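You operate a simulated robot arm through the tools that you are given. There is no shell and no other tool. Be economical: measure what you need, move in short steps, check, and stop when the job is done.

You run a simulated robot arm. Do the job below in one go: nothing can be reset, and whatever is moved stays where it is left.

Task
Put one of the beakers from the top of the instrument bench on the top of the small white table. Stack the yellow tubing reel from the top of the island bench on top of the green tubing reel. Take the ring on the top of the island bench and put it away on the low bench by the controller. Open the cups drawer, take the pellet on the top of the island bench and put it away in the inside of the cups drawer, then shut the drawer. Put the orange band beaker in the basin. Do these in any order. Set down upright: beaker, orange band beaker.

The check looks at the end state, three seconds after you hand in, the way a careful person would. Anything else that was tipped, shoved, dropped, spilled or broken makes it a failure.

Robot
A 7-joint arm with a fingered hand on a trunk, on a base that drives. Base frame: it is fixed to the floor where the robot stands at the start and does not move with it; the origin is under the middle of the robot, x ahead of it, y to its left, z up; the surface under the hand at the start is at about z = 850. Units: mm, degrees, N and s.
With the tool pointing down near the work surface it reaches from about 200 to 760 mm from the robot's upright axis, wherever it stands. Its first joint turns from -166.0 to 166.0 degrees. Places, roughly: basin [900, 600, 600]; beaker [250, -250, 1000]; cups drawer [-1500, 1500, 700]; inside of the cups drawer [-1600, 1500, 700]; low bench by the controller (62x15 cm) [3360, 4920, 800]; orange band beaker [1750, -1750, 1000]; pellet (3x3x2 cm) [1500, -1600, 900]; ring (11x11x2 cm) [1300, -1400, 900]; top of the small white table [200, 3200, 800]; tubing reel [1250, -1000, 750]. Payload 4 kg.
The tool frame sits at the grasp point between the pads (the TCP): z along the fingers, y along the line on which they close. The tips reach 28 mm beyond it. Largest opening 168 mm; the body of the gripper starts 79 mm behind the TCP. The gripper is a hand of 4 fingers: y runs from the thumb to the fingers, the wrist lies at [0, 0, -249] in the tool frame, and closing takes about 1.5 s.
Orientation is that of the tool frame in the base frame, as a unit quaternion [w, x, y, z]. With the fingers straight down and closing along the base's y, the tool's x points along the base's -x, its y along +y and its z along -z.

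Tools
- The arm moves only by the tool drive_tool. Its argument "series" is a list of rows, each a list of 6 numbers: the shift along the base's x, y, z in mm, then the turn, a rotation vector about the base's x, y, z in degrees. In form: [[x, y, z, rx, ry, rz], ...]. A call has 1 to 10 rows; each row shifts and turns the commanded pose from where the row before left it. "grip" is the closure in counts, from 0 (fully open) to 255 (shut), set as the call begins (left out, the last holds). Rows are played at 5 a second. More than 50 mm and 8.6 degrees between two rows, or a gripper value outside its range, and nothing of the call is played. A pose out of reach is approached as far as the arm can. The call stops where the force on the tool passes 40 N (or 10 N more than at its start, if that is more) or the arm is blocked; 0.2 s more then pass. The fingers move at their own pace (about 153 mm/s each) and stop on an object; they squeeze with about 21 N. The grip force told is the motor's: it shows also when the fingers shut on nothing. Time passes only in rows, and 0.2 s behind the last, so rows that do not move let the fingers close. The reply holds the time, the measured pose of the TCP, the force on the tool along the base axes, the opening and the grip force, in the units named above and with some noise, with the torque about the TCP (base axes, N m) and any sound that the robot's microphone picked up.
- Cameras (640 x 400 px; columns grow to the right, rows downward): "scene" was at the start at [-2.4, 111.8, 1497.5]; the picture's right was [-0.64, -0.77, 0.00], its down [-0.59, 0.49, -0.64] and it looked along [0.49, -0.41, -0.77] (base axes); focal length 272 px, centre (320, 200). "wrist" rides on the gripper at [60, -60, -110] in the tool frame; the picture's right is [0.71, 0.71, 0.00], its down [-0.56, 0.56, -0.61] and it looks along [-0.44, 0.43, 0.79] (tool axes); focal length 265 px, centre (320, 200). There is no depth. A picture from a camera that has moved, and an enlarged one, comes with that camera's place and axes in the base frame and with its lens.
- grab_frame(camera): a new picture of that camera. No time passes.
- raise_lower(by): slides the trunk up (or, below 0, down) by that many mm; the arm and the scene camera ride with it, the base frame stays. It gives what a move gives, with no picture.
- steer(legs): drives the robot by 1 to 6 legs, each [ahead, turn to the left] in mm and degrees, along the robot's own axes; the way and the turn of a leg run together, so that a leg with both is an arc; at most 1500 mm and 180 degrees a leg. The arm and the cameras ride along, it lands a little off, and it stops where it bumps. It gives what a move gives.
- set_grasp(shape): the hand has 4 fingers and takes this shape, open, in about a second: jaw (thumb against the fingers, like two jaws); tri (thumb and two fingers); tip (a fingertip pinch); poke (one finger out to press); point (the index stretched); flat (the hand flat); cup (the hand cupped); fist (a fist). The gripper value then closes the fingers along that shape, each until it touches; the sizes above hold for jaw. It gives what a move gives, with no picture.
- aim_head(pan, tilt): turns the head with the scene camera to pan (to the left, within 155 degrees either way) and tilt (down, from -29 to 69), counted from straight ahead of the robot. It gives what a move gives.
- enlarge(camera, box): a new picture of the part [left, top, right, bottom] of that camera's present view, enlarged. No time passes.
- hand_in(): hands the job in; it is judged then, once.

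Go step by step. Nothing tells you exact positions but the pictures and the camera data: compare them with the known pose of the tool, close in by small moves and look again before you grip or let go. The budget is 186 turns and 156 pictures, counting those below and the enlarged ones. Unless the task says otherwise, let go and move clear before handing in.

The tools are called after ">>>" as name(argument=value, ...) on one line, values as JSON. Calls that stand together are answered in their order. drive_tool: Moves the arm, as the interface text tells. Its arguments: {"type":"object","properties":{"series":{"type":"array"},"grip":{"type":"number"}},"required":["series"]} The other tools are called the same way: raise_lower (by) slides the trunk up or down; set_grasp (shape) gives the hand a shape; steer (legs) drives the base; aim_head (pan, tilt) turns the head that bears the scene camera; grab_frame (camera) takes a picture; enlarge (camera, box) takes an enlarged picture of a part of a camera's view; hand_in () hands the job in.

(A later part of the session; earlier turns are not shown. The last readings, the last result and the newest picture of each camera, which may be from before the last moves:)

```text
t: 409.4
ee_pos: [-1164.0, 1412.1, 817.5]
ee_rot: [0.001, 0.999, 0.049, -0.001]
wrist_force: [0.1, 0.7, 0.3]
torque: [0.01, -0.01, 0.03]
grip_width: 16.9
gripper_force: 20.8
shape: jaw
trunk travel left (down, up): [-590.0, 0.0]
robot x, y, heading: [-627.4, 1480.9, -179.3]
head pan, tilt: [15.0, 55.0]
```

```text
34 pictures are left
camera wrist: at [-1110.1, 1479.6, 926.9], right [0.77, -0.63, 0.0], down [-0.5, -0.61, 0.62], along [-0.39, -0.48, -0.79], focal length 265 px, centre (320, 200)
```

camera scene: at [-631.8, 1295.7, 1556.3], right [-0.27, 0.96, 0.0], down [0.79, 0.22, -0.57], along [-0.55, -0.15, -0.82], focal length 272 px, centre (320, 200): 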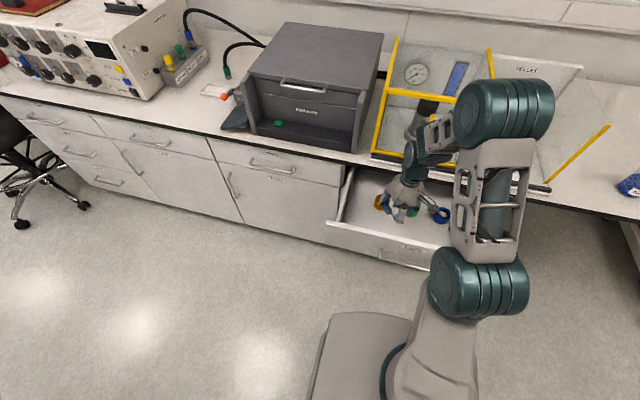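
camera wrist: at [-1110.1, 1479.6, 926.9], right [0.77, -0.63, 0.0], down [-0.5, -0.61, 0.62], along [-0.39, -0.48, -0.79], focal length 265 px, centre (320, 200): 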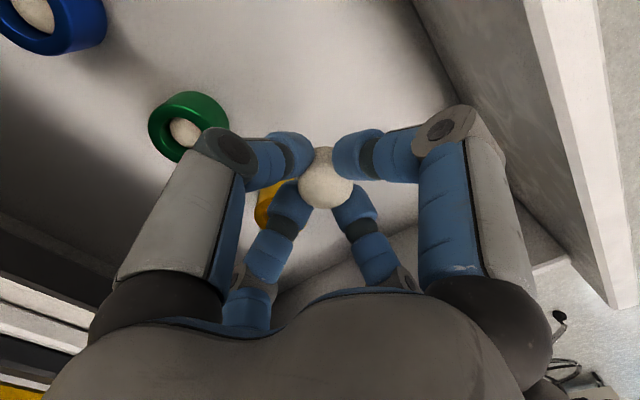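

The cups are clear of the hand, and the floor beneath is empty. Lowering stepwise to contact.

>>> drive_tool(series=[[0, 0, -35, 0, 0, 0], [0, 0, -30, 0, 0, 0], [0, 0, -10, 0, 0, 0], [0, 0, 0, 0, 0, 0]])

>>> drive_tool(series=[[0, 0, -5, 0, 0, 0], [0, 0, -5, 0, 0, 0], [0, 0, -4, 0, 0, 0], [0, 0, -4, 0, 0, 0]])

>>> drive_tool(series=[[0, 0, -4, 0, 0, 0], [0, 0, -4, 0, 0, 0], [0, 0, -4, 0, 0, 0], [0, 0, -4, 0, 0, 0]])

```text
t: 410.4
ee_pos: [-1165.2, 1411.1, 741.1]
ee_rot: [0.0, 0.999, 0.049, 0.0]
wrist_force: [-0.4, -0.4, -0.8]
torque: [-0.03, -0.01, -0.02]
grip_width: 16.8
gripper_force: 21.2
shape: jaw
trunk travel left (down, up): [-590.0, 0.0]
robot x, y, heading: [-623.8, 1481.1, -179.5]
head pan, tilt: [15.0, 55.0]
```

```text
t: 411.4
ee_pos: [-1166.7, 1411.8, 725.2]
ee_rot: [0.0, 0.999, 0.048, -0.002]
wrist_force: [1.8, 0.6, 17.5]
torque: [-0.31, -0.18, 0.03]
grip_width: 17.0
gripper_force: 21.6
shape: jaw
trunk travel left (down, up): [-590.0, 0.0]
robot x, y, heading: [-623.3, 1482.4, -179.3]
head pan, tilt: [15.0, 55.0]
```

```text
t: 411.8
ee_pos: [-1170.7, 1410.0, 725.6]
ee_rot: [0.001, 0.999, 0.048, -0.008]
wrist_force: [-1.0, 2.1, 30.0]
torque: [-0.16, -0.19, 0.12]
grip_width: 16.9
gripper_force: 21.1
shape: jaw
trunk travel left (down, up): [-590.0, 0.0]
robot x, y, heading: [-620.5, 1482.3, -179.6]
head pan, tilt: [15.0, 55.0]
stopped in row 1: the force on the tool passed its limit at 48 N (the readings are from after the stop); the commanded pose is now the measured one
```

Contact with the drawer floor. Releasing and rising.

>>> drive_tool(series=[[0, 0, 2, 0, 0, 0], [0, 0, 0, 0, 0, 0], [0, 0, 0, 0, 0, 0], [0, 0, 0, 0, 0, 0]], grip=160)

>>> drive_tool(series=[[0, 0, 20, 0, 0, 0], [0, 0, 40, 0, 0, 0], [0, 0, 45, 0, 0, 0], [0, 0, 45, 0, 0, 0], [0, 0, 45, 0, 0, 0], [0, 0, 45, 0, 0, 0], [0, 0, 45, 0, 0, 0], [0, 0, 45, 0, 0, 0], [10, 0, 45, 0, 0, 0]])

>>> grab_frame(camera="wrist")

```text
t: 412.8
ee_pos: [-1166.9, 1409.2, 726.3]
ee_rot: [0.001, 0.999, 0.049, -0.004]
wrist_force: [-0.1, -0.7, 0.7]
torque: [0.01, -0.02, 0.01]
grip_width: 62.4
gripper_force: 0.0
shape: jaw
trunk travel left (down, up): [-590.0, 0.0]
robot x, y, heading: [-623.0, 1482.0, -179.2]
head pan, tilt: [15.0, 55.0]
```

```text
t: 414.8
ee_pos: [-1157.5, 1410.7, 1103.5]
ee_rot: [0.001, 0.999, 0.049, -0.003]
wrist_force: [-0.7, 0.4, 0.9]
torque: [0.0, -0.01, -0.01]
grip_width: 62.5
gripper_force: 0.1
shape: jaw
trunk travel left (down, up): [-590.0, 0.0]
robot x, y, heading: [-622.1, 1481.4, -179.4]
head pan, tilt: [15.0, 55.0]
```

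```text
33 pictures are left
camera wrist: at [-1104.4, 1479.4, 1214.1], right [0.77, -0.63, 0.0], down [-0.5, -0.61, 0.62], along [-0.4, -0.48, -0.79], focal length 265 px, centre (320, 200)
```

wrist: 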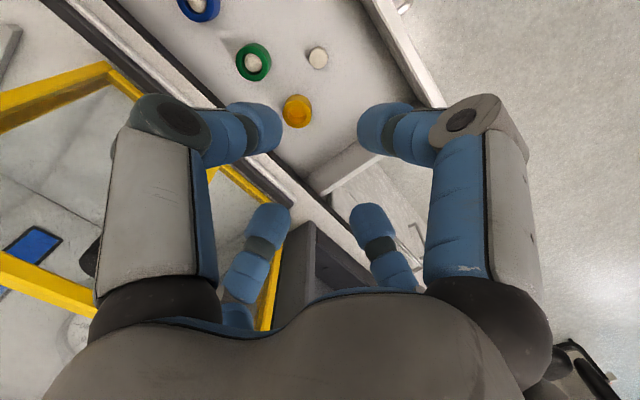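

The pellet lies on the drawer floor. Now to close the drawer: backing off, making a fist and pitching the hand horizontal.

>>> steer(legs=[[-420, 0]])

>>> set_grasp(shape="fist")

>>> drive_tool(series=[[-15, 7, 0, 0, 8.5, 0], [-15, 7, 0, 0, 8.5, 0], [-15, 7, 0, 0, 8.5, 0], [-15, 7, 0, 0, 8.5, 0], [-15, 7, 0, 0, 8.5, 0], [-15, 7, 0, 0, 8.5, 0], [-15, 7, 0, 0, 8.5, 0], [-15, 7, 0, 0, 8.5, 0], [-10, 7, 0, 0, 8.5, 0], [-10, 7, 0, 0, 8.5, 0]])

>>> drive_tool(series=[[0, 0, 0, 0, 5, 0], [0, 0, 0, 0, 0, 0]])

```text
t: 417.3
ee_pos: [-753.0, 1416.9, 1103.8]
ee_rot: [0.0, 0.999, 0.046, -0.004]
wrist_force: [-0.2, -0.3, 0.5]
torque: [0.02, -0.02, 0.01]
grip_width: 62.4
gripper_force: 0.1
shape: jaw
trunk travel left (down, up): [-590.0, 0.0]
robot x, y, heading: [-216.4, 1484.0, -179.8]
head pan, tilt: [15.0, 55.0]
```

```text
t: 418.2
ee_pos: [-753.5, 1416.6, 1103.3]
ee_rot: [0.001, 0.999, 0.047, -0.004]
wrist_force: [0.0, 0.0, -1.6]
torque: [-0.04, 0.02, -0.02]
grip_width: 0.0
gripper_force: 0.0
shape: fist
trunk travel left (down, up): [-590.0, 0.0]
robot x, y, heading: [-213.7, 1483.6, -179.4]
head pan, tilt: [15.0, 55.0]
```

```text
t: 420.4
ee_pos: [-891.4, 1486.7, 1102.7]
ee_rot: [-0.03, 0.734, 0.036, -0.678]
wrist_force: [-0.7, -0.5, 0.5]
torque: [0.0, -0.01, 0.0]
grip_width: 0.0
gripper_force: 0.0
shape: fist
trunk travel left (down, up): [-590.0, 0.0]
robot x, y, heading: [-214.8, 1484.7, -179.9]
head pan, tilt: [15.0, 55.0]
```

```text
t: 421.0
ee_pos: [-891.1, 1487.1, 1103.8]
ee_rot: [0.032, -0.703, -0.033, 0.709]
wrist_force: [0.0, 0.6, 0.3]
torque: [0.0, 0.01, -0.02]
grip_width: 0.1
gripper_force: 0.1
shape: fist
trunk travel left (down, up): [-590.0, 0.0]
robot x, y, heading: [-218.9, 1482.4, -179.6]
head pan, tilt: [15.0, 55.0]
```

Hand is horizontal at the handle's y. Lowering the trunk to handle height.

>>> raise_lower(by=-362)

>>> steer(legs=[[120, 0]])

>>> grab_frame(camera="scene")

```text
t: 424.6
ee_pos: [-892.7, 1487.3, 741.2]
ee_rot: [0.032, -0.703, -0.032, 0.709]
wrist_force: [-0.2, 0.0, 1.1]
torque: [0.02, 0.01, 0.0]
grip_width: 0.1
gripper_force: 0.0
shape: fist
trunk travel left (down, up): [-228.0, 362.0]
robot x, y, heading: [-214.5, 1482.5, -179.9]
head pan, tilt: [15.0, 55.0]
```

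```text
t: 425.8
ee_pos: [-1008.6, 1487.6, 740.6]
ee_rot: [0.033, -0.703, -0.032, 0.709]
wrist_force: [0.4, 0.2, 0.2]
torque: [-0.02, 0.01, -0.04]
grip_width: 0.0
gripper_force: 0.1
shape: fist
trunk travel left (down, up): [-228.0, 362.0]
robot x, y, heading: [-330.7, 1482.8, -179.6]
head pan, tilt: [15.0, 55.0]
```

```text
32 pictures are left
camera scene: at [-343.3, 1298.5, 1194.2], right [-0.26, 0.96, 0.0], down [0.79, 0.21, -0.57], along [-0.55, -0.15, -0.82], focal length 272 px, centre (320, 200)
```

scene: 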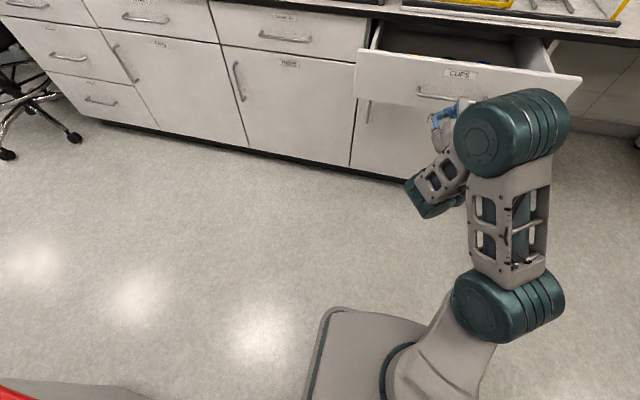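

Fist is just in front of the handle. Driving forward to push the drawer shut, in stages.

>>> steer(legs=[[220, 0]])

>>> grab_frame(camera="scene")

```text
t: 427.5
ee_pos: [-1228.7, 1489.5, 741.2]
ee_rot: [0.034, -0.704, -0.031, 0.709]
wrist_force: [0.4, -0.7, -0.4]
torque: [0.0, -0.02, 0.02]
grip_width: 0.1
gripper_force: 0.1
shape: fist
trunk travel left (down, up): [-228.0, 362.0]
robot x, y, heading: [-553.3, 1480.4, -180.0]
head pan, tilt: [15.0, 55.0]
```

```text
31 pictures are left
camera scene: at [-564.6, 1298.1, 1194.2], right [-0.26, 0.97, 0.0], down [0.79, 0.21, -0.57], along [-0.55, -0.15, -0.82], focal length 272 px, centre (320, 200)
```

scene: 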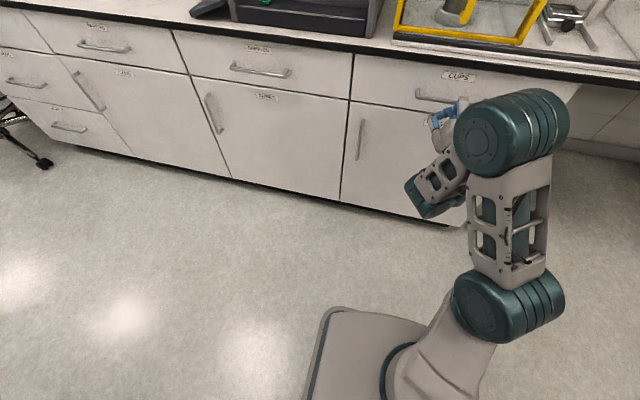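

The drawer looks nearly shut. Enlarging and nudging a bit more.

>>> steer(legs=[[30, 0]])

>>> enlarge(camera="scene", box=[320, 30, 620, 200])

```text
t: 428.2
ee_pos: [-1238.8, 1495.7, 743.2]
ee_rot: [0.042, -0.703, -0.03, 0.709]
wrist_force: [20.3, -0.3, 4.8]
torque: [0.04, 0.18, -0.17]
grip_width: 0.0
gripper_force: 0.0
shape: fist
trunk travel left (down, up): [-228.0, 362.0]
robot x, y, heading: [-563.0, 1480.0, 180.2]
head pan, tilt: [15.0, 55.0]
stopped in leg 1: the force on the tool passed its limit at 57 N (the readings are from after the stop); the commanded pose is now the measured one
```

```text
2.13 times, centred on (470, 115) of scene
camera zoom: at [-574.1, 1298.0, 1194.2], right [-0.26, 0.97, 0.0], down [0.79, 0.21, -0.57], along [-0.56, -0.15, -0.82], focal length 580 px, centre (0, 381)
```

zoom: 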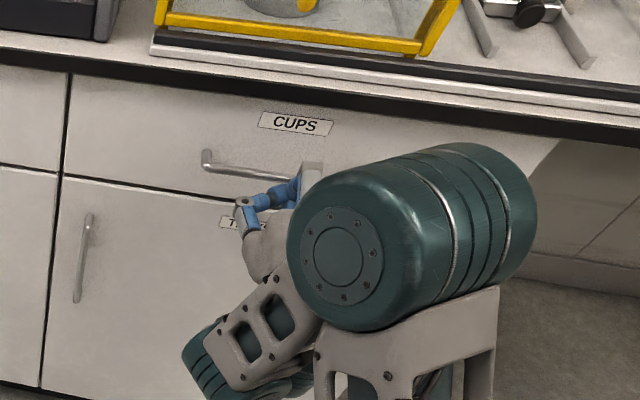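

The drawer is shut (hard stop, flush front). Backing off, raising the trunk and pointing the hand down again.

>>> steer(legs=[[-350, 0]])

>>> raise_lower(by=362)

>>> drive_tool(series=[[15, 0, 0, 0, -8.5, 0], [15, 0, 0, 0, -8.5, 0], [15, 0, 0, 0, -8.5, 0], [15, 0, 0, 0, -8.5, 0], [15, 0, 0, 0, -8.5, 0], [15, 0, 0, 0, -8.5, 0], [15, 0, 0, 0, -8.5, 0], [15, 0, 0, 0, -8.5, 0], [15, 0, 0, 0, -8.5, 0], [15, 0, 0, 0, -8.5, 0]])

>>> drive_tool(series=[[20, 0, 0, 0, -5, 0], [20, 0, 0, 0, 0, 0]])

>>> enlarge(camera="scene", box=[240, 60, 560, 300])

```text
t: 430.5
ee_pos: [-890.9, 1495.2, 741.6]
ee_rot: [0.04, -0.704, -0.029, 0.708]
wrist_force: [0.4, 0.5, -0.1]
torque: [-0.05, 0.03, 0.0]
grip_width: 0.0
gripper_force: 0.1
shape: fist
trunk travel left (down, up): [-228.0, 362.0]
robot x, y, heading: [-217.3, 1480.2, 179.9]
head pan, tilt: [15.0, 55.0]
```

```text
t: 434.0
ee_pos: [-891.3, 1496.0, 1103.4]
ee_rot: [0.041, -0.704, -0.029, 0.708]
wrist_force: [0.4, 0.1, 0.2]
torque: [-0.01, 0.01, -0.02]
grip_width: 0.0
gripper_force: 0.2
shape: fist
trunk travel left (down, up): [-590.0, 0.0]
robot x, y, heading: [-216.2, 1478.7, 179.8]
head pan, tilt: [15.0, 55.0]
```

```text
t: 436.2
ee_pos: [-741.8, 1493.2, 1104.5]
ee_rot: [-0.01, 0.998, 0.05, -0.045]
wrist_force: [0.0, -0.2, 0.6]
torque: [0.05, 0.0, -0.01]
grip_width: 0.0
gripper_force: 0.0
shape: fist
trunk travel left (down, up): [-590.0, 0.0]
robot x, y, heading: [-219.7, 1481.4, 179.8]
head pan, tilt: [15.0, 55.0]
```

```text
t: 436.8
ee_pos: [-701.3, 1493.2, 1106.1]
ee_rot: [-0.009, 0.999, 0.049, -0.003]
wrist_force: [0.6, -0.5, -0.2]
torque: [0.0, 0.04, -0.01]
grip_width: 0.0
gripper_force: 0.0
shape: fist
trunk travel left (down, up): [-590.0, 0.0]
robot x, y, heading: [-215.0, 1483.1, 179.9]
head pan, tilt: [15.0, 55.0]
```

```text
1.67 times, centred on (400, 180) of scene
camera zoom: at [-227.2, 1297.8, 1556.3], right [-0.26, 0.97, 0.0], down [0.79, 0.21, -0.57], along [-0.55, -0.15, -0.82], focal length 453 px, centre (187, 233)
```

zoom: 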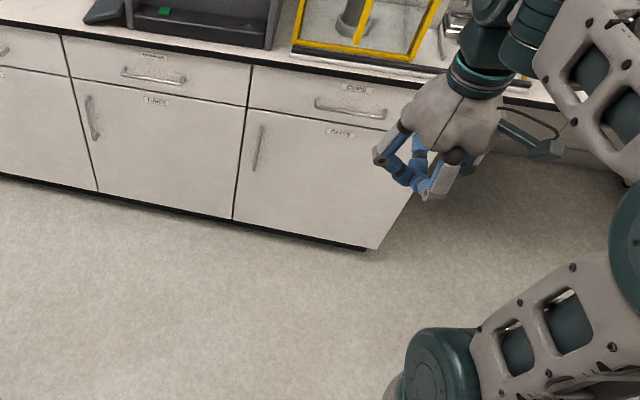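

Drawer closed. Next the ring: opening the hand to jaw and driving back to the island.

>>> set_grasp(shape="jaw")

>>> steer(legs=[[0, -180], [1400, 0], [1340, 0], [0, -90]])

```text
t: 437.7
ee_pos: [-700.6, 1492.5, 1105.0]
ee_rot: [-0.009, 0.999, 0.05, -0.003]
wrist_force: [0.8, -0.5, 0.1]
torque: [-0.02, 0.0, 0.03]
grip_width: 167.8
gripper_force: 0.0
shape: jaw
trunk travel left (down, up): [-590.0, 0.0]
robot x, y, heading: [-216.5, 1483.4, 179.8]
head pan, tilt: [15.0, 55.0]
```

```text
t: 462.3
ee_pos: [2541.4, 1033.7, 1104.1]
ee_rot: [-0.004, 0.664, 0.748, -0.009]
wrist_force: [0.5, -0.2, 0.3]
torque: [0.01, -0.01, 0.04]
grip_width: 167.7
gripper_force: 0.1
shape: jaw
trunk travel left (down, up): [-590.0, 0.0]
robot x, y, heading: [2542.1, 1518.9, -88.9]
head pan, tilt: [15.0, 55.0]
```

>>> steer(legs=[[1450, -2], [1430, 0], [0, -89], [480, 0]])

>>> aim_head(pan=10, tilt=50)

>>> grab_frame(camera="scene")

```text
t: 478.0
ee_pos: [2311.7, -1771.7, 1105.2]
ee_rot: [-0.006, 0.845, 0.534, -0.007]
wrist_force: [0.9, -1.1, 0.4]
torque: [0.03, 0.0, 0.02]
grip_width: 168.1
gripper_force: 0.0
shape: jaw
trunk travel left (down, up): [-590.0, 0.0]
robot x, y, heading: [2571.8, -1363.6, -121.2]
head pan, tilt: [15.0, 55.0]
stopped in leg 3: the robot was blocked; the commanded pose is now the measured one
```

```text
t: 478.7
ee_pos: [2310.7, -1772.9, 1106.4]
ee_rot: [-0.006, 0.845, 0.534, -0.007]
wrist_force: [-0.2, -0.6, -0.2]
torque: [-0.01, -0.01, 0.02]
grip_width: 168.0
gripper_force: 0.0
shape: jaw
trunk travel left (down, up): [-590.0, 0.0]
robot x, y, heading: [2570.8, -1363.0, -121.0]
head pan, tilt: [10.0, 50.0]
```

```text
28 pictures are left
camera scene: at [2713.5, -1469.9, 1562.7], right [-0.93, 0.36, 0.0], down [0.27, 0.72, -0.64], along [-0.23, -0.6, -0.77], focal length 272 px, centre (320, 200)
```

scene: 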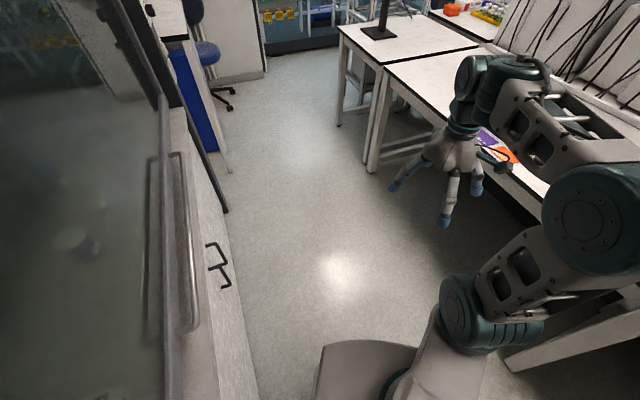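

The robot's rear bumped the fume cupboard while turning. I'll move forward a little away from it and finish the turn.

>>> steer(legs=[[140, 0], [0, -58.5], [400, 0]])

>>> grab_frame(camera="scene")

```text
t: 484.7
ee_pos: [1622.4, -1462.6, 1104.8]
ee_rot: [-0.009, 0.999, 0.043, -0.003]
wrist_force: [0.2, 0.2, -0.5]
torque: [-0.01, -0.04, 0.02]
grip_width: 167.9
gripper_force: 0.0
shape: jaw
trunk travel left (down, up): [-590.0, 0.0]
robot x, y, heading: [2105.6, -1483.7, 179.2]
head pan, tilt: [10.0, 50.0]
```

```text
27 pictures are left
camera scene: at [2088.5, -1658.4, 1562.7], right [-0.16, 0.99, 0.0], down [0.76, 0.13, -0.64], along [-0.63, -0.11, -0.77], focal length 272 px, centre (320, 200)
```

scene: 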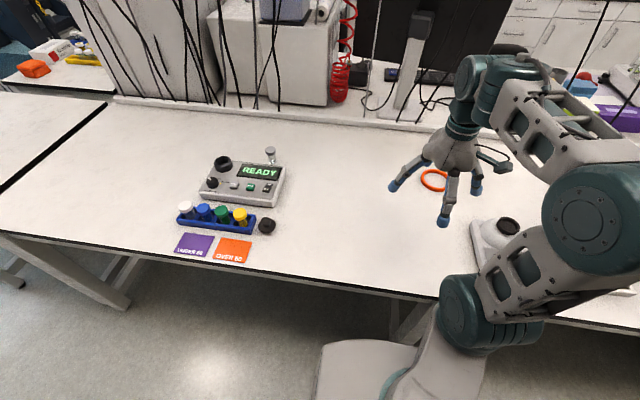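

Ring at about (1357,-1370). Driving 70 mm closer, then moving over it.

>>> steer(legs=[[70, 0]])

>>> drive_tool(series=[[-32, 16, -20, 0, 0, 0], [-32, 16, -20, 0, 0, 0], [-32, 16, -20, 0, 0, 0], [-32, 16, -20, 0, 0, 0], [-32, 16, -20, 0, 0, 0], [-32, 12, -20, 0, 0, 0], [0, 0, -25, 0, 0, 0]], grip=0)

>>> grab_frame(camera="wrist")

```text
t: 485.7
ee_pos: [1553.5, -1460.5, 1102.8]
ee_rot: [-0.008, 0.999, 0.043, -0.002]
wrist_force: [0.4, -0.7, -0.3]
torque: [0.0, -0.02, -0.01]
grip_width: 167.9
gripper_force: 0.1
shape: jaw
trunk travel left (down, up): [-590.0, 0.0]
robot x, y, heading: [2039.8, -1480.2, 179.5]
head pan, tilt: [10.0, 50.0]
```

```text
t: 487.3
ee_pos: [1363.7, -1370.8, 961.8]
ee_rot: [-0.008, 0.999, 0.042, -0.003]
wrist_force: [-0.5, -0.5, 0.4]
torque: [0.01, -0.03, 0.0]
grip_width: 167.7
gripper_force: 0.1
shape: jaw
trunk travel left (down, up): [-590.0, 0.0]
robot x, y, heading: [2040.0, -1476.4, 179.5]
head pan, tilt: [10.0, 50.0]
```

```text
26 pictures are left
camera wrist: at [1417.7, -1305.5, 1074.0], right [0.77, -0.64, -0.02], down [-0.5, -0.61, 0.61], along [-0.4, -0.46, -0.79], focal length 265 px, centre (320, 200)
```

wrist: 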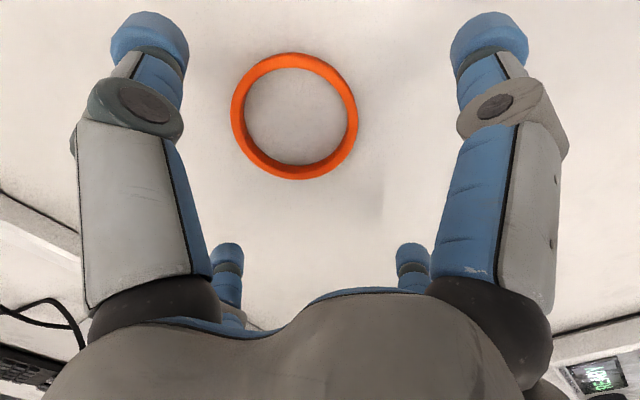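

Ring centre (1348,-1350), ~103 mm across. Shifting, descending and gripping it from outside.

>>> drive_tool(series=[[-8, 10, -20, 0, 0, 0], [-8, 10, -20, 0, 0, 0], [0, 0, -25, 0, 0, 0], [0, 0, -17, 0, 0, 0]])

>>> grab_frame(camera="wrist")

```text
t: 488.3
ee_pos: [1344.4, -1348.1, 881.1]
ee_rot: [-0.008, 0.999, 0.044, -0.003]
wrist_force: [-0.2, -0.7, -0.2]
torque: [0.0, 0.01, 0.0]
grip_width: 168.0
gripper_force: 0.0
shape: jaw
trunk travel left (down, up): [-590.0, 0.0]
robot x, y, heading: [2040.9, -1479.9, 179.3]
head pan, tilt: [10.0, 50.0]
```

```text
25 pictures are left
camera wrist: at [1398.7, -1283.5, 991.5], right [0.77, -0.64, -0.02], down [-0.5, -0.61, 0.61], along [-0.4, -0.46, -0.79], focal length 265 px, centre (320, 200)
```

wrist: 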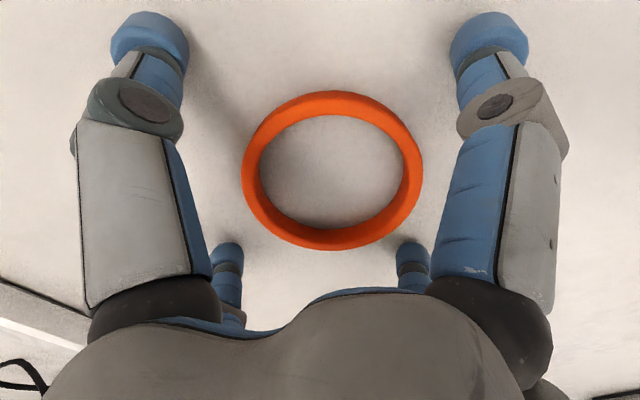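

>>> drive_tool(series=[[7, 1, 0, 0, 0, 0], [0, 0, -2, 0, 0, 0]])

>>> drive_tool(series=[[0, 0, 0, 0, 0, 0], [0, 0, 0, 0, 0, 0], [0, 0, 0, 0, 0, 0], [0, 0, 0, 0, 0, 0], [0, 0, 0, 0, 0, 0], [0, 0, 0, 0, 0, 0]], grip=255)

>>> drive_tool(series=[[0, 0, 5, 0, 0, 0], [0, 0, 10, 0, 0, 0], [0, 0, 20, 0, 0, 0], [0, 0, 25, 0, 0, 0]])

>>> grab_frame(camera="wrist")

```text
t: 488.9
ee_pos: [1351.8, -1347.9, 876.5]
ee_rot: [-0.008, 0.999, 0.043, -0.004]
wrist_force: [-2.2, -0.1, 4.3]
torque: [-0.31, -0.12, -0.11]
grip_width: 167.9
gripper_force: 0.0
shape: jaw
trunk travel left (down, up): [-590.0, 0.0]
robot x, y, heading: [2037.6, -1478.1, 179.4]
head pan, tilt: [10.0, 50.0]
```

```text
t: 490.3
ee_pos: [1353.4, -1348.2, 879.4]
ee_rot: [-0.009, 0.999, 0.043, -0.004]
wrist_force: [7.0, -2.0, 24.3]
torque: [0.11, -1.58, -0.17]
grip_width: 71.6
gripper_force: 20.8
shape: jaw
trunk travel left (down, up): [-590.0, 0.0]
robot x, y, heading: [2040.0, -1482.8, 179.6]
head pan, tilt: [10.0, 50.0]
```

```text
t: 491.3
ee_pos: [1352.7, -1348.8, 934.5]
ee_rot: [-0.008, 0.999, 0.043, -0.003]
wrist_force: [-0.4, -0.3, -0.3]
torque: [-0.02, 0.03, 0.0]
grip_width: 70.7
gripper_force: 21.1
shape: jaw
trunk travel left (down, up): [-590.0, 0.0]
robot x, y, heading: [2039.7, -1477.4, 179.4]
head pan, tilt: [10.0, 50.0]
```

```text
24 pictures are left
camera wrist: at [1406.8, -1282.3, 1047.1], right [0.77, -0.64, -0.02], down [-0.5, -0.61, 0.61], along [-0.4, -0.46, -0.79], focal length 265 px, centre (320, 200)
```

wrist: 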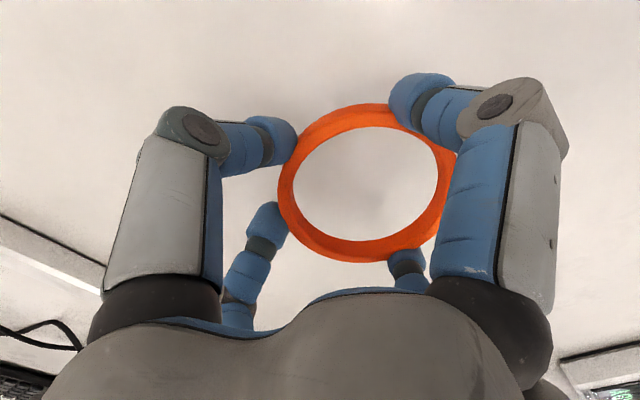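

Ring held (slightly off-centre but firm). Raising, tucking, and starting toward the low bench.

>>> drive_tool(series=[[10, -10, 45, 0, 0, 0], [30, -20, 30, 0, 0, 0], [30, -20, 30, 0, 0, 0], [35, -20, 25, 0, 0, 0], [35, -20, 25, 0, 0, 0], [35, -20, 10, 0, 0, 0], [15, -20, 5, 0, 0, 0]])

>>> steer(legs=[[-430, 0], [0, -89], [1430, 0]])

```text
t: 492.9
ee_pos: [1544.3, -1479.7, 1107.2]
ee_rot: [-0.008, 0.999, 0.042, -0.003]
wrist_force: [0.2, 0.0, -0.9]
torque: [-0.03, 0.02, 0.04]
grip_width: 71.1
gripper_force: 20.9
shape: jaw
trunk travel left (down, up): [-590.0, 0.0]
robot x, y, heading: [2041.5, -1480.2, 179.3]
head pan, tilt: [10.0, 50.0]
```

```text
t: 505.9
ee_pos: [2469.9, 420.6, 1106.6]
ee_rot: [-0.008, 0.737, -0.675, 0.004]
wrist_force: [-0.4, -0.7, 0.3]
torque: [0.0, -0.01, -0.03]
grip_width: 70.6
gripper_force: 20.9
shape: jaw
trunk travel left (down, up): [-590.0, 0.0]
robot x, y, heading: [2471.6, -74.6, 89.7]
head pan, tilt: [10.0, 50.0]
```

>>> steer(legs=[[1500, 0]])

>>> aim_head(pan=0, tilt=20)

>>> grab_frame(camera="scene")

```text
t: 513.2
ee_pos: [2455.9, 1903.6, 1107.8]
ee_rot: [-0.008, 0.745, -0.667, 0.003]
wrist_force: [-0.2, 0.0, 0.3]
torque: [-0.04, 0.0, -0.03]
grip_width: 70.5
gripper_force: 21.0
shape: jaw
trunk travel left (down, up): [-590.0, 0.0]
robot x, y, heading: [2474.2, 1405.3, 90.7]
head pan, tilt: [10.0, 50.0]
```

```text
t: 514.2
ee_pos: [2457.6, 1903.2, 1108.1]
ee_rot: [-0.009, 0.745, -0.667, 0.004]
wrist_force: [-0.3, 0.1, -0.3]
torque: [0.01, -0.01, 0.03]
grip_width: 70.5
gripper_force: 20.9
shape: jaw
trunk travel left (down, up): [-590.0, 0.0]
robot x, y, heading: [2468.0, 1407.8, 90.5]
head pan, tilt: [0.0, 20.0]
```

```text
23 pictures are left
camera scene: at [2303.7, 1436.9, 1608.2], right [1.0, 0.01, 0.0], down [0.0, -0.34, -0.94], along [-0.01, 0.94, -0.34], focal length 272 px, centre (320, 200)
```

scene: 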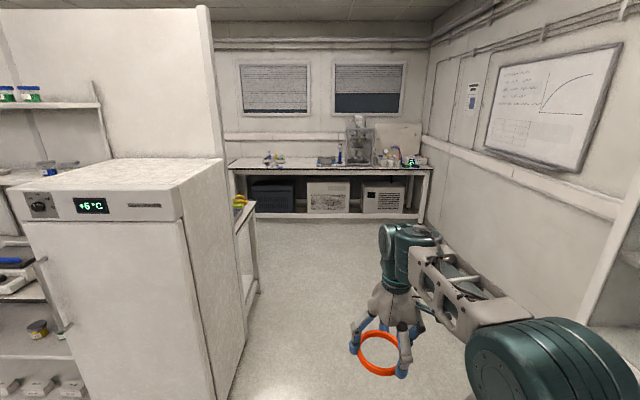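

A bench with a controller (green display) stands against the far wall at y≈5000. Driving toward it.

>>> steer(legs=[[0, -15.2], [1400, 0], [1180, 0], [0, 15]])

>>> aim_head(pan=0, tilt=35)

>>> grab_frame(camera="scene")

```text
t: 528.6
ee_pos: [3077.5, 4409.9, 1108.7]
ee_rot: [-0.009, 0.746, -0.666, 0.005]
wrist_force: [-0.2, -1.1, -0.3]
torque: [0.02, -0.02, -0.01]
grip_width: 70.6
gripper_force: 20.9
shape: jaw
trunk travel left (down, up): [-590.0, 0.0]
robot x, y, heading: [3090.1, 3914.7, 90.9]
head pan, tilt: [0.0, 20.0]
```

```text
t: 529.3
ee_pos: [3078.2, 4412.8, 1107.5]
ee_rot: [-0.009, 0.747, -0.665, 0.005]
wrist_force: [0.2, 1.5, -1.4]
torque: [-0.01, -0.01, 0.02]
grip_width: 70.2
gripper_force: 20.2
shape: jaw
trunk travel left (down, up): [-590.0, 0.0]
robot x, y, heading: [3090.8, 3917.3, 91.0]
head pan, tilt: [0.0, 35.0]
```

```text
22 pictures are left
camera scene: at [2927.0, 3939.4, 1584.5], right [1.0, 0.02, 0.0], down [0.01, -0.57, -0.82], along [-0.01, 0.82, -0.57], focal length 272 px, centre (320, 200)
```

scene: 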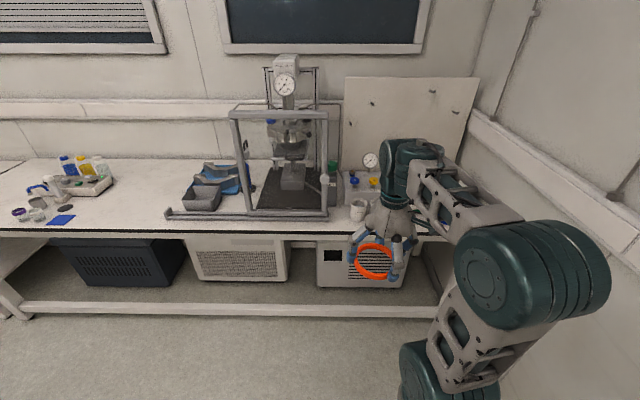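

The target spot (by the controller, right end of the bench) is hidden behind the hand; moving the arm left to see it.

>>> drive_tool(series=[[-45, 0, 0, 0, 0, 0], [-45, 0, 0, 0, 0, 0], [-45, 0, 0, 0, 0, 0], [-45, 0, 0, 0, 0, 0], [-45, 0, 0, 0, 0, 0], [-45, 0, 0, 0, 0, 0]])

>>> aim_head(pan=-20, tilt=35)

>>> grab_frame(camera="scene")

```text
t: 530.7
ee_pos: [2801.8, 4411.2, 1104.6]
ee_rot: [-0.009, 0.747, -0.665, 0.005]
wrist_force: [-0.5, -0.2, 0.2]
torque: [0.02, -0.03, -0.01]
grip_width: 70.4
gripper_force: 21.1
shape: jaw
trunk travel left (down, up): [-590.0, 0.0]
robot x, y, heading: [3090.0, 3921.0, 91.2]
head pan, tilt: [0.0, 35.0]
```

```text
t: 531.6
ee_pos: [2804.3, 4411.2, 1105.0]
ee_rot: [-0.007, 0.747, -0.665, 0.004]
wrist_force: [-0.3, -0.5, -0.2]
torque: [0.06, -0.06, -0.02]
grip_width: 70.7
gripper_force: 20.8
shape: jaw
trunk travel left (down, up): [-590.0, 0.0]
robot x, y, heading: [3090.4, 3916.2, 90.8]
head pan, tilt: [-20.0, 35.0]
```

```text
21 pictures are left
camera scene: at [2957.1, 3934.7, 1584.5], right [0.95, -0.32, 0.0], down [-0.19, -0.54, -0.82], along [0.27, 0.77, -0.57], focal length 272 px, centre (320, 200)
```

scene: 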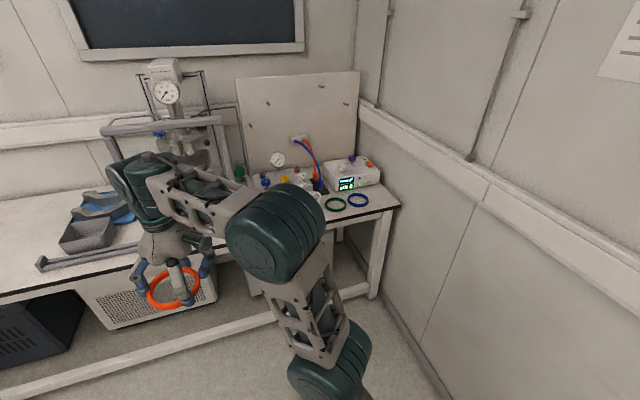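

Green and blue rings already lie in front of the controller. Enlarging to find a free spot in that strip.

>>> enlarge(camera="scene", box=[220, 130, 420, 270])

```text
2.86 times, centred on (320, 200) of scene
camera zoom: at [2957.1, 3934.7, 1584.5], right [0.95, -0.32, 0.0], down [-0.19, -0.54, -0.82], along [0.27, 0.77, -0.57], focal length 776 px, centre (320, 200)
```

zoom: 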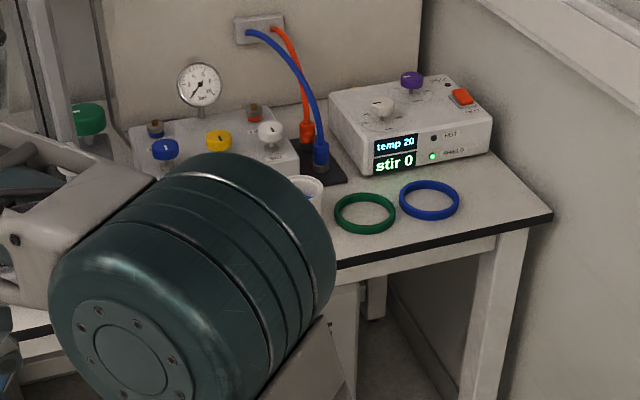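

Free spot found left of the white cup: ring target about (3149,4901). I'll swing the arm back to the right, then drive up to the bench.

>>> drive_tool(series=[[45, -5, 0, 0, 0, 0], [45, -5, 0, 0, 0, 0], [45, -5, 0, 0, 0, 0], [45, -5, 0, 0, 0, 0], [45, -5, 0, 0, 0, 0], [45, -5, 0, 0, 0, 0], [45, -5, 0, 0, 0, 0], [45, -5, 0, 0, 0, 0]])

>>> steer(legs=[[460, 0]])

>>> aim_head(pan=-10, tilt=50)

>>> grab_frame(camera="scene")

>>> grab_frame(camera="wrist")

```text
t: 533.4
ee_pos: [3167.3, 4370.8, 1107.1]
ee_rot: [-0.008, 0.747, -0.664, 0.003]
wrist_force: [-0.3, 0.7, -0.6]
torque: [0.0, -0.02, 0.01]
grip_width: 70.7
gripper_force: 20.9
shape: jaw
trunk travel left (down, up): [-590.0, 0.0]
robot x, y, heading: [3092.2, 3914.4, 91.2]
head pan, tilt: [-20.0, 35.0]
```

```text
t: 536.1
ee_pos: [3161.8, 4821.3, 1109.0]
ee_rot: [-0.009, 0.744, -0.668, 0.004]
wrist_force: [1.7, 0.4, -0.5]
torque: [-0.03, -0.02, 0.0]
grip_width: 70.3
gripper_force: 21.6
shape: jaw
trunk travel left (down, up): [-590.0, 0.0]
robot x, y, heading: [3080.9, 4366.6, 90.7]
head pan, tilt: [-20.0, 35.0]
```

```text
t: 536.9
ee_pos: [3163.2, 4820.7, 1108.2]
ee_rot: [-0.008, 0.744, -0.668, 0.004]
wrist_force: [-0.3, -0.3, 0.6]
torque: [0.0, -0.02, 0.02]
grip_width: 70.5
gripper_force: 20.8
shape: jaw
trunk travel left (down, up): [-590.0, 0.0]
robot x, y, heading: [3086.7, 4366.2, 90.6]
head pan, tilt: [-10.0, 50.0]
```

```text
19 pictures are left
camera scene: at [2934.2, 4377.9, 1562.8], right [0.99, -0.16, 0.0], down [-0.12, -0.76, -0.64], along [0.1, 0.63, -0.77], focal length 272 px, centre (320, 200)
```

scene: 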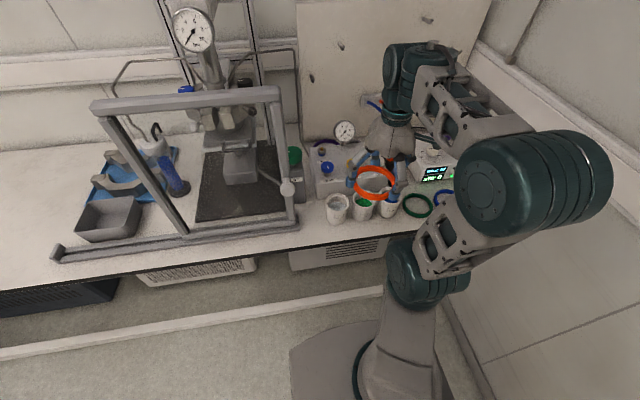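

```text
18 pictures are left
camera wrist: at [3226.5, 4767.9, 1219.2], right [-0.63, -0.78, -0.02], down [-0.63, 0.49, 0.61], along [-0.47, 0.39, -0.79], focal length 265 px, centre (320, 200)
```

wrist: 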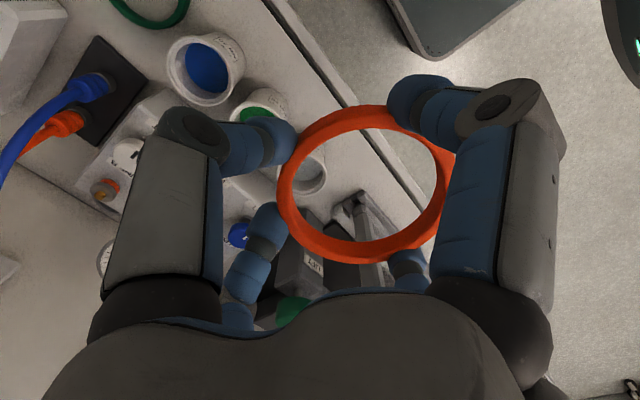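

Correction: the left strip is filled by three cups. The free slot is to the right of the blue ring (~x 3625), so I'll swing the arm left, turn the base and move right for a better approach angle.

>>> drive_tool(series=[[-42, -25, 0, 0, 0, 0], [-42, -25, 0, 0, 0, 0], [-42, -25, 0, 0, 0, 0], [-42, -25, 0, 0, 0, 0], [-42, -25, 0, 0, 0, 0], [-42, -25, 0, 0, 0, 0], [-42, -25, 0, 0, 0, 0], [-42, -25, 0, 0, 0, 0], [-42, -25, 0, 0, 0, 0], [-42, -25, 0, 0, 0, 0]])

>>> steer(legs=[[0, -90.6], [185, 0]])

>>> aim_head(pan=45, tilt=45)

>>> grab_frame(camera="scene")

```text
t: 539.1
ee_pos: [2745.4, 4566.9, 1109.9]
ee_rot: [-0.008, 0.744, -0.668, 0.003]
wrist_force: [-0.4, 0.1, 0.8]
torque: [0.02, 0.0, 0.0]
grip_width: 70.2
gripper_force: 20.8
shape: jaw
trunk travel left (down, up): [-590.0, 0.0]
robot x, y, heading: [3084.7, 4368.0, 90.7]
head pan, tilt: [-10.0, 50.0]
```

```text
t: 544.4
ee_pos: [3480.2, 4703.7, 1110.9]
ee_rot: [0.003, -0.047, 0.999, -0.009]
wrist_force: [0.4, 0.0, 0.0]
torque: [-0.01, 0.07, 0.02]
grip_width: 69.8
gripper_force: 20.8
shape: jaw
trunk travel left (down, up): [-590.0, 0.0]
robot x, y, heading: [3272.0, 4366.4, 0.0]
head pan, tilt: [-10.0, 50.0]
```

```text
t: 545.7
ee_pos: [3478.6, 4702.5, 1109.3]
ee_rot: [0.003, -0.048, 0.999, -0.008]
wrist_force: [0.4, -0.1, -0.4]
torque: [0.02, -0.04, 0.02]
grip_width: 69.8
gripper_force: 21.0
shape: jaw
trunk travel left (down, up): [-590.0, 0.0]
robot x, y, heading: [3272.6, 4368.1, -0.1]
head pan, tilt: [45.0, 45.0]
```

```text
17 pictures are left
camera scene: at [3269.0, 4584.5, 1569.6], right [0.71, -0.71, 0.0], down [-0.5, -0.5, -0.71], along [0.5, 0.5, -0.71], focal length 272 px, centre (320, 200)
```

scene: 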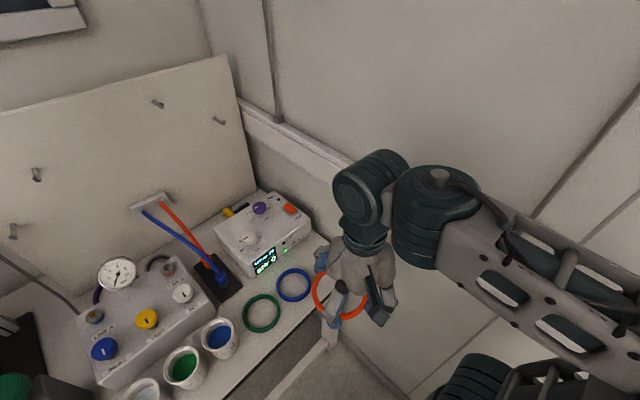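

Now at a good angle. I'll rotate the hand −50° so the fingers fall diagonally with the ring toward +y of the TCP, move near the slot, and lower the trunk.

>>> drive_tool(series=[[17, 29, 0, 0, 0, -8.4], [17, 29, 0, 0, 0, -8.4], [17, 29, 0, 0, 0, -8.4], [17, 29, 0, 0, 0, -8.4], [17, 29, 0, 0, 0, -8.4], [16, 29, 0, 0, 0, -8.4]])

>>> raise_lower(by=-100)

>>> grab_frame(camera="wrist")

>>> grab_frame(camera="scene")

```text
t: 547.1
ee_pos: [3580.9, 4878.5, 1111.4]
ee_rot: [0.0, 0.382, 0.924, -0.009]
wrist_force: [0.0, -0.4, -0.8]
torque: [-0.01, 0.02, 0.03]
grip_width: 70.0
gripper_force: 21.6
shape: jaw
trunk travel left (down, up): [-590.0, 0.0]
robot x, y, heading: [3273.6, 4363.9, -0.7]
head pan, tilt: [45.0, 45.0]
```

```text
t: 548.4
ee_pos: [3579.5, 4879.3, 1012.0]
ee_rot: [-0.002, 0.382, 0.924, -0.01]
wrist_force: [0.3, 1.1, -0.2]
torque: [0.0, -0.01, -0.01]
grip_width: 70.0
gripper_force: 20.2
shape: jaw
trunk travel left (down, up): [-490.0, 100.0]
robot x, y, heading: [3273.1, 4365.6, -0.0]
head pan, tilt: [45.0, 45.0]
```

```text
16 pictures are left
camera wrist: at [3494.5, 4881.8, 1123.7], right [0.0, 1.0, -0.02], down [0.79, 0.01, 0.61], along [0.61, -0.01, -0.79], focal length 265 px, centre (320, 200)
```

wrist: 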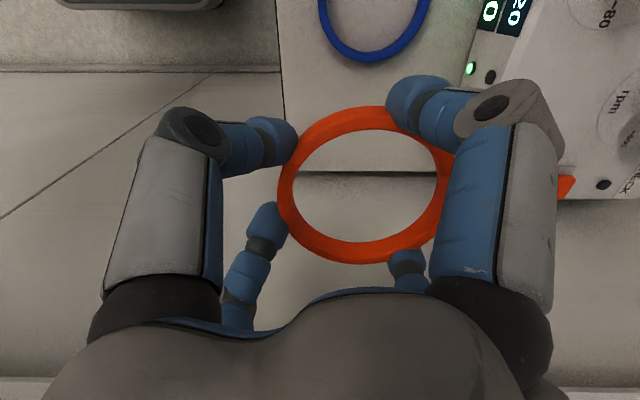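

```text
15 pictures are left
camera scene: at [3268.9, 4584.6, 1469.7], right [0.71, -0.71, 0.0], down [-0.5, -0.5, -0.71], along [0.5, 0.5, -0.71], focal length 272 px, centre (320, 200)
```

scene: 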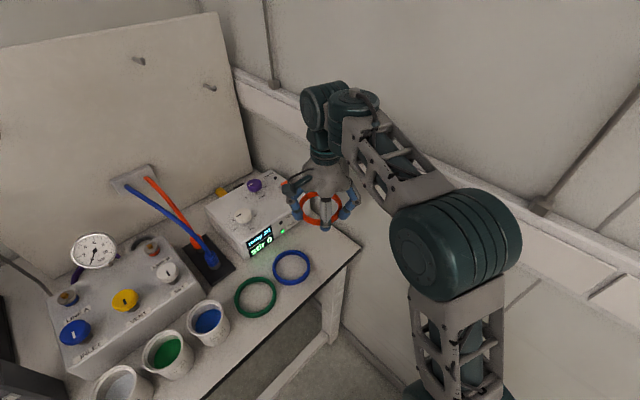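

Slot measured: x 3550–3692, ring target (3621,4925); ring sits at TCP+(4,28). Moving over the slot and descending.

>>> drive_tool(series=[[19, 9, 0, 0, 0, 0], [19, 9, 0, 0, 0, 0], [0, 0, -40, 0, 0, 0], [0, 0, -40, 0, 0, 0], [0, 0, -40, 0, 0, 0], [0, 0, -30, 0, 0, 0]])

>>> grab_frame(camera="wrist")

>>> grab_frame(camera="scene")

```text
t: 549.8
ee_pos: [3620.2, 4897.9, 862.4]
ee_rot: [-0.001, 0.382, 0.924, -0.009]
wrist_force: [-0.5, -1.0, -0.4]
torque: [-0.02, 0.01, 0.0]
grip_width: 69.7
gripper_force: 21.4
shape: jaw
trunk travel left (down, up): [-490.0, 100.0]
robot x, y, heading: [3275.1, 4362.1, -0.2]
head pan, tilt: [45.0, 45.0]
```

```text
14 pictures are left
camera wrist: at [3535.2, 4900.3, 973.3], right [0.0, 1.0, -0.02], down [0.79, 0.01, 0.61], along [0.61, -0.01, -0.79], focal length 265 px, centre (320, 200)
```

wrist: 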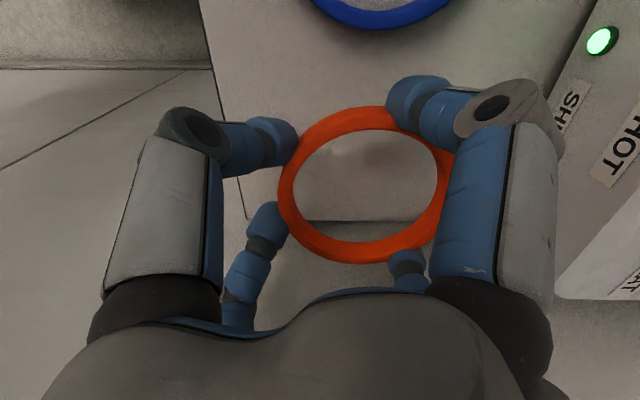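

```text
13 pictures are left
camera scene: at [3269.2, 4584.7, 1469.6], right [0.71, -0.71, 0.0], down [-0.5, -0.5, -0.71], along [0.5, 0.5, -0.71], focal length 272 px, centre (320, 200)
```

scene: 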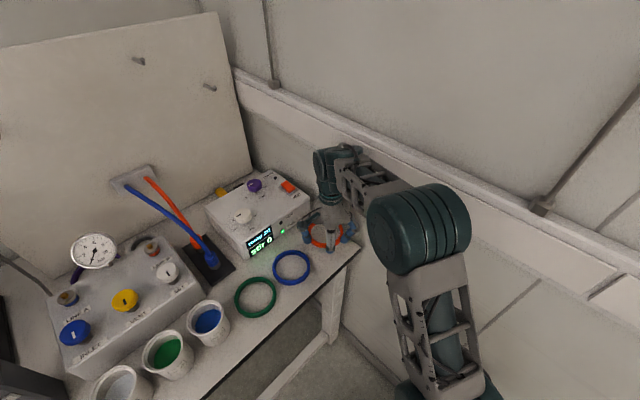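

The ring fits between the blue ring and the bench end; a slight −5 mm shift, then lowering to contact.

>>> drive_tool(series=[[-5, 0, -8, 0, 0, 0], [0, 0, -8, 0, 0, 0], [0, 0, -6, 0, 0, 0], [0, 0, -3, 0, 0, 0], [0, 0, 0, 0, 0, 0]])

>>> drive_tool(series=[[0, 0, -3, 0, 0, 0], [0, 0, -2, 0, 0, 0], [0, 0, 0, 0, 0, 0]])

>>> drive_tool(series=[[0, 0, -3, 0, 0, 0], [0, 0, 0, 0, 0, 0]])

```text
t: 551.0
ee_pos: [3613.4, 4896.8, 836.4]
ee_rot: [-0.001, 0.381, 0.925, -0.01]
wrist_force: [-0.8, 0.1, -1.6]
torque: [-0.03, 0.02, 0.0]
grip_width: 69.9
gripper_force: 21.3
shape: jaw
trunk travel left (down, up): [-490.0, 100.0]
robot x, y, heading: [3270.7, 4366.6, 0.0]
head pan, tilt: [45.0, 45.0]
```

```text
t: 551.8
ee_pos: [3611.9, 4894.5, 832.5]
ee_rot: [-0.001, 0.381, 0.924, -0.009]
wrist_force: [0.7, 1.4, 0.2]
torque: [-0.01, 0.04, 0.02]
grip_width: 69.8
gripper_force: 21.2
shape: jaw
trunk travel left (down, up): [-490.0, 100.0]
robot x, y, heading: [3272.9, 4365.2, -0.1]
head pan, tilt: [45.0, 45.0]
```

```text
t: 552.4
ee_pos: [3613.6, 4895.3, 830.8]
ee_rot: [-0.001, 0.382, 0.924, -0.01]
wrist_force: [-1.0, -1.4, 3.9]
torque: [0.19, 0.19, 0.0]
grip_width: 69.8
gripper_force: 21.0
shape: jaw
trunk travel left (down, up): [-490.0, 100.0]
robot x, y, heading: [3274.1, 4364.1, -0.4]
head pan, tilt: [45.0, 45.0]
```

Touching down. Checking with the wrist camera before release.

>>> drive_tool(series=[[0, 0, -1, 0, 0, 0], [0, 0, 0, 0, 0, 0]])

>>> grab_frame(camera="wrist")

```text
t: 553.0
ee_pos: [3613.2, 4895.9, 829.2]
ee_rot: [-0.001, 0.382, 0.924, -0.008]
wrist_force: [-0.2, -1.1, 9.9]
torque: [0.46, 0.41, 0.03]
grip_width: 69.9
gripper_force: 21.2
shape: jaw
trunk travel left (down, up): [-490.0, 100.0]
robot x, y, heading: [3273.5, 4362.3, -0.2]
head pan, tilt: [45.0, 45.0]
```

```text
12 pictures are left
camera wrist: at [3527.8, 4899.1, 941.0], right [0.0, 1.0, -0.01], down [0.79, 0.01, 0.61], along [0.61, -0.01, -0.79], focal length 265 px, centre (320, 200)
```

wrist: 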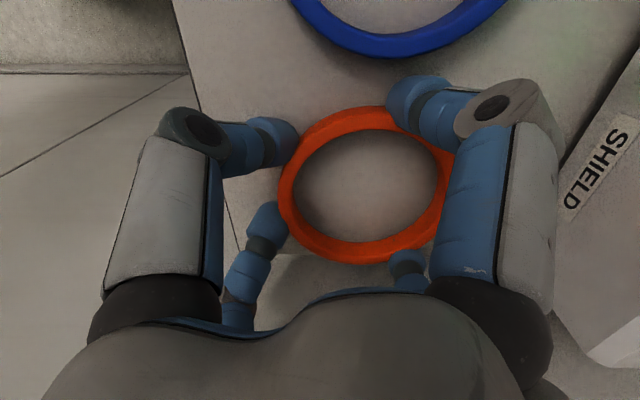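

The ring lies flat between x≈3575 and 3676, fully on the bench, with a gap to the blue ring. Releasing gently and rising.

>>> drive_tool(series=[[0, 0, 0, 0, 0, 0], [0, 0, 0, 0, 0, 0], [0, 0, 0, 0, 0, 0], [0, 0, 0, 0, 0, 0], [0, 0, 0, 0, 0, 0]], grip=48)

>>> grab_frame(camera="wrist")

```text
t: 554.2
ee_pos: [3612.6, 4895.6, 828.5]
ee_rot: [-0.001, 0.382, 0.924, -0.009]
wrist_force: [-1.6, -1.5, 7.5]
torque: [0.37, -0.37, 0.03]
grip_width: 135.4
gripper_force: 0.1
shape: jaw
trunk travel left (down, up): [-490.0, 100.0]
robot x, y, heading: [3273.0, 4364.5, -0.0]
head pan, tilt: [45.0, 45.0]
```

```text
11 pictures are left
camera wrist: at [3527.3, 4899.0, 940.5], right [0.0, 1.0, -0.02], down [0.79, 0.01, 0.61], along [0.61, -0.01, -0.79], focal length 265 px, centre (320, 200)
```

wrist: 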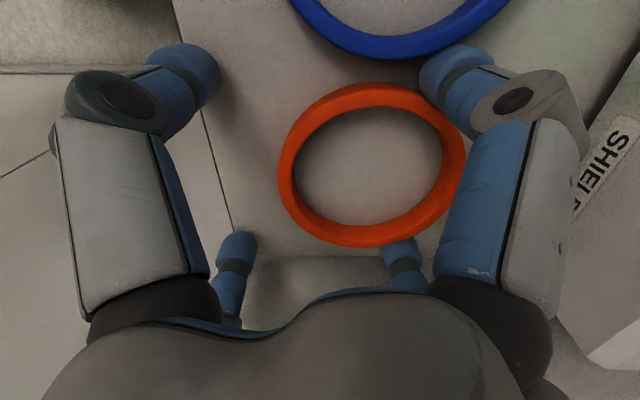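

>>> drive_tool(series=[[0, 0, 5, 0, 0, 0], [0, 0, 10, 0, 0, 0], [0, 0, 15, 0, 0, 0], [0, 0, 20, 0, 0, 0]])

>>> grab_frame(camera="wrist")

```text
t: 555.2
ee_pos: [3613.8, 4896.5, 877.1]
ee_rot: [-0.002, 0.381, 0.924, -0.009]
wrist_force: [-0.4, 0.5, -0.2]
torque: [0.0, 0.0, 0.0]
grip_width: 136.6
gripper_force: 0.1
shape: jaw
trunk travel left (down, up): [-490.0, 100.0]
robot x, y, heading: [3274.7, 4363.1, -0.3]
head pan, tilt: [45.0, 45.0]
```

```text
10 pictures are left
camera wrist: at [3528.2, 4900.0, 988.5], right [0.0, 1.0, -0.02], down [0.79, 0.01, 0.61], along [0.61, -0.01, -0.79], focal length 265 px, centre (320, 200)
```

wrist: 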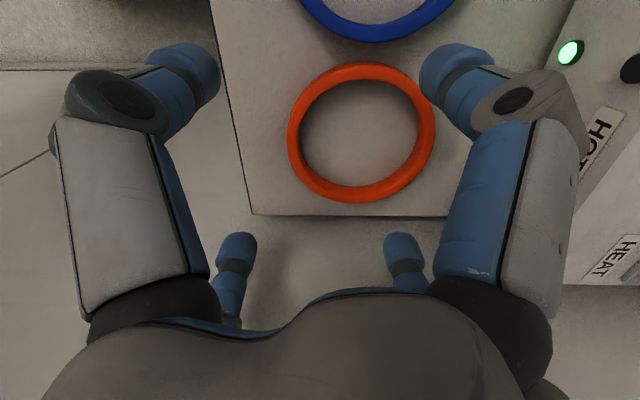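

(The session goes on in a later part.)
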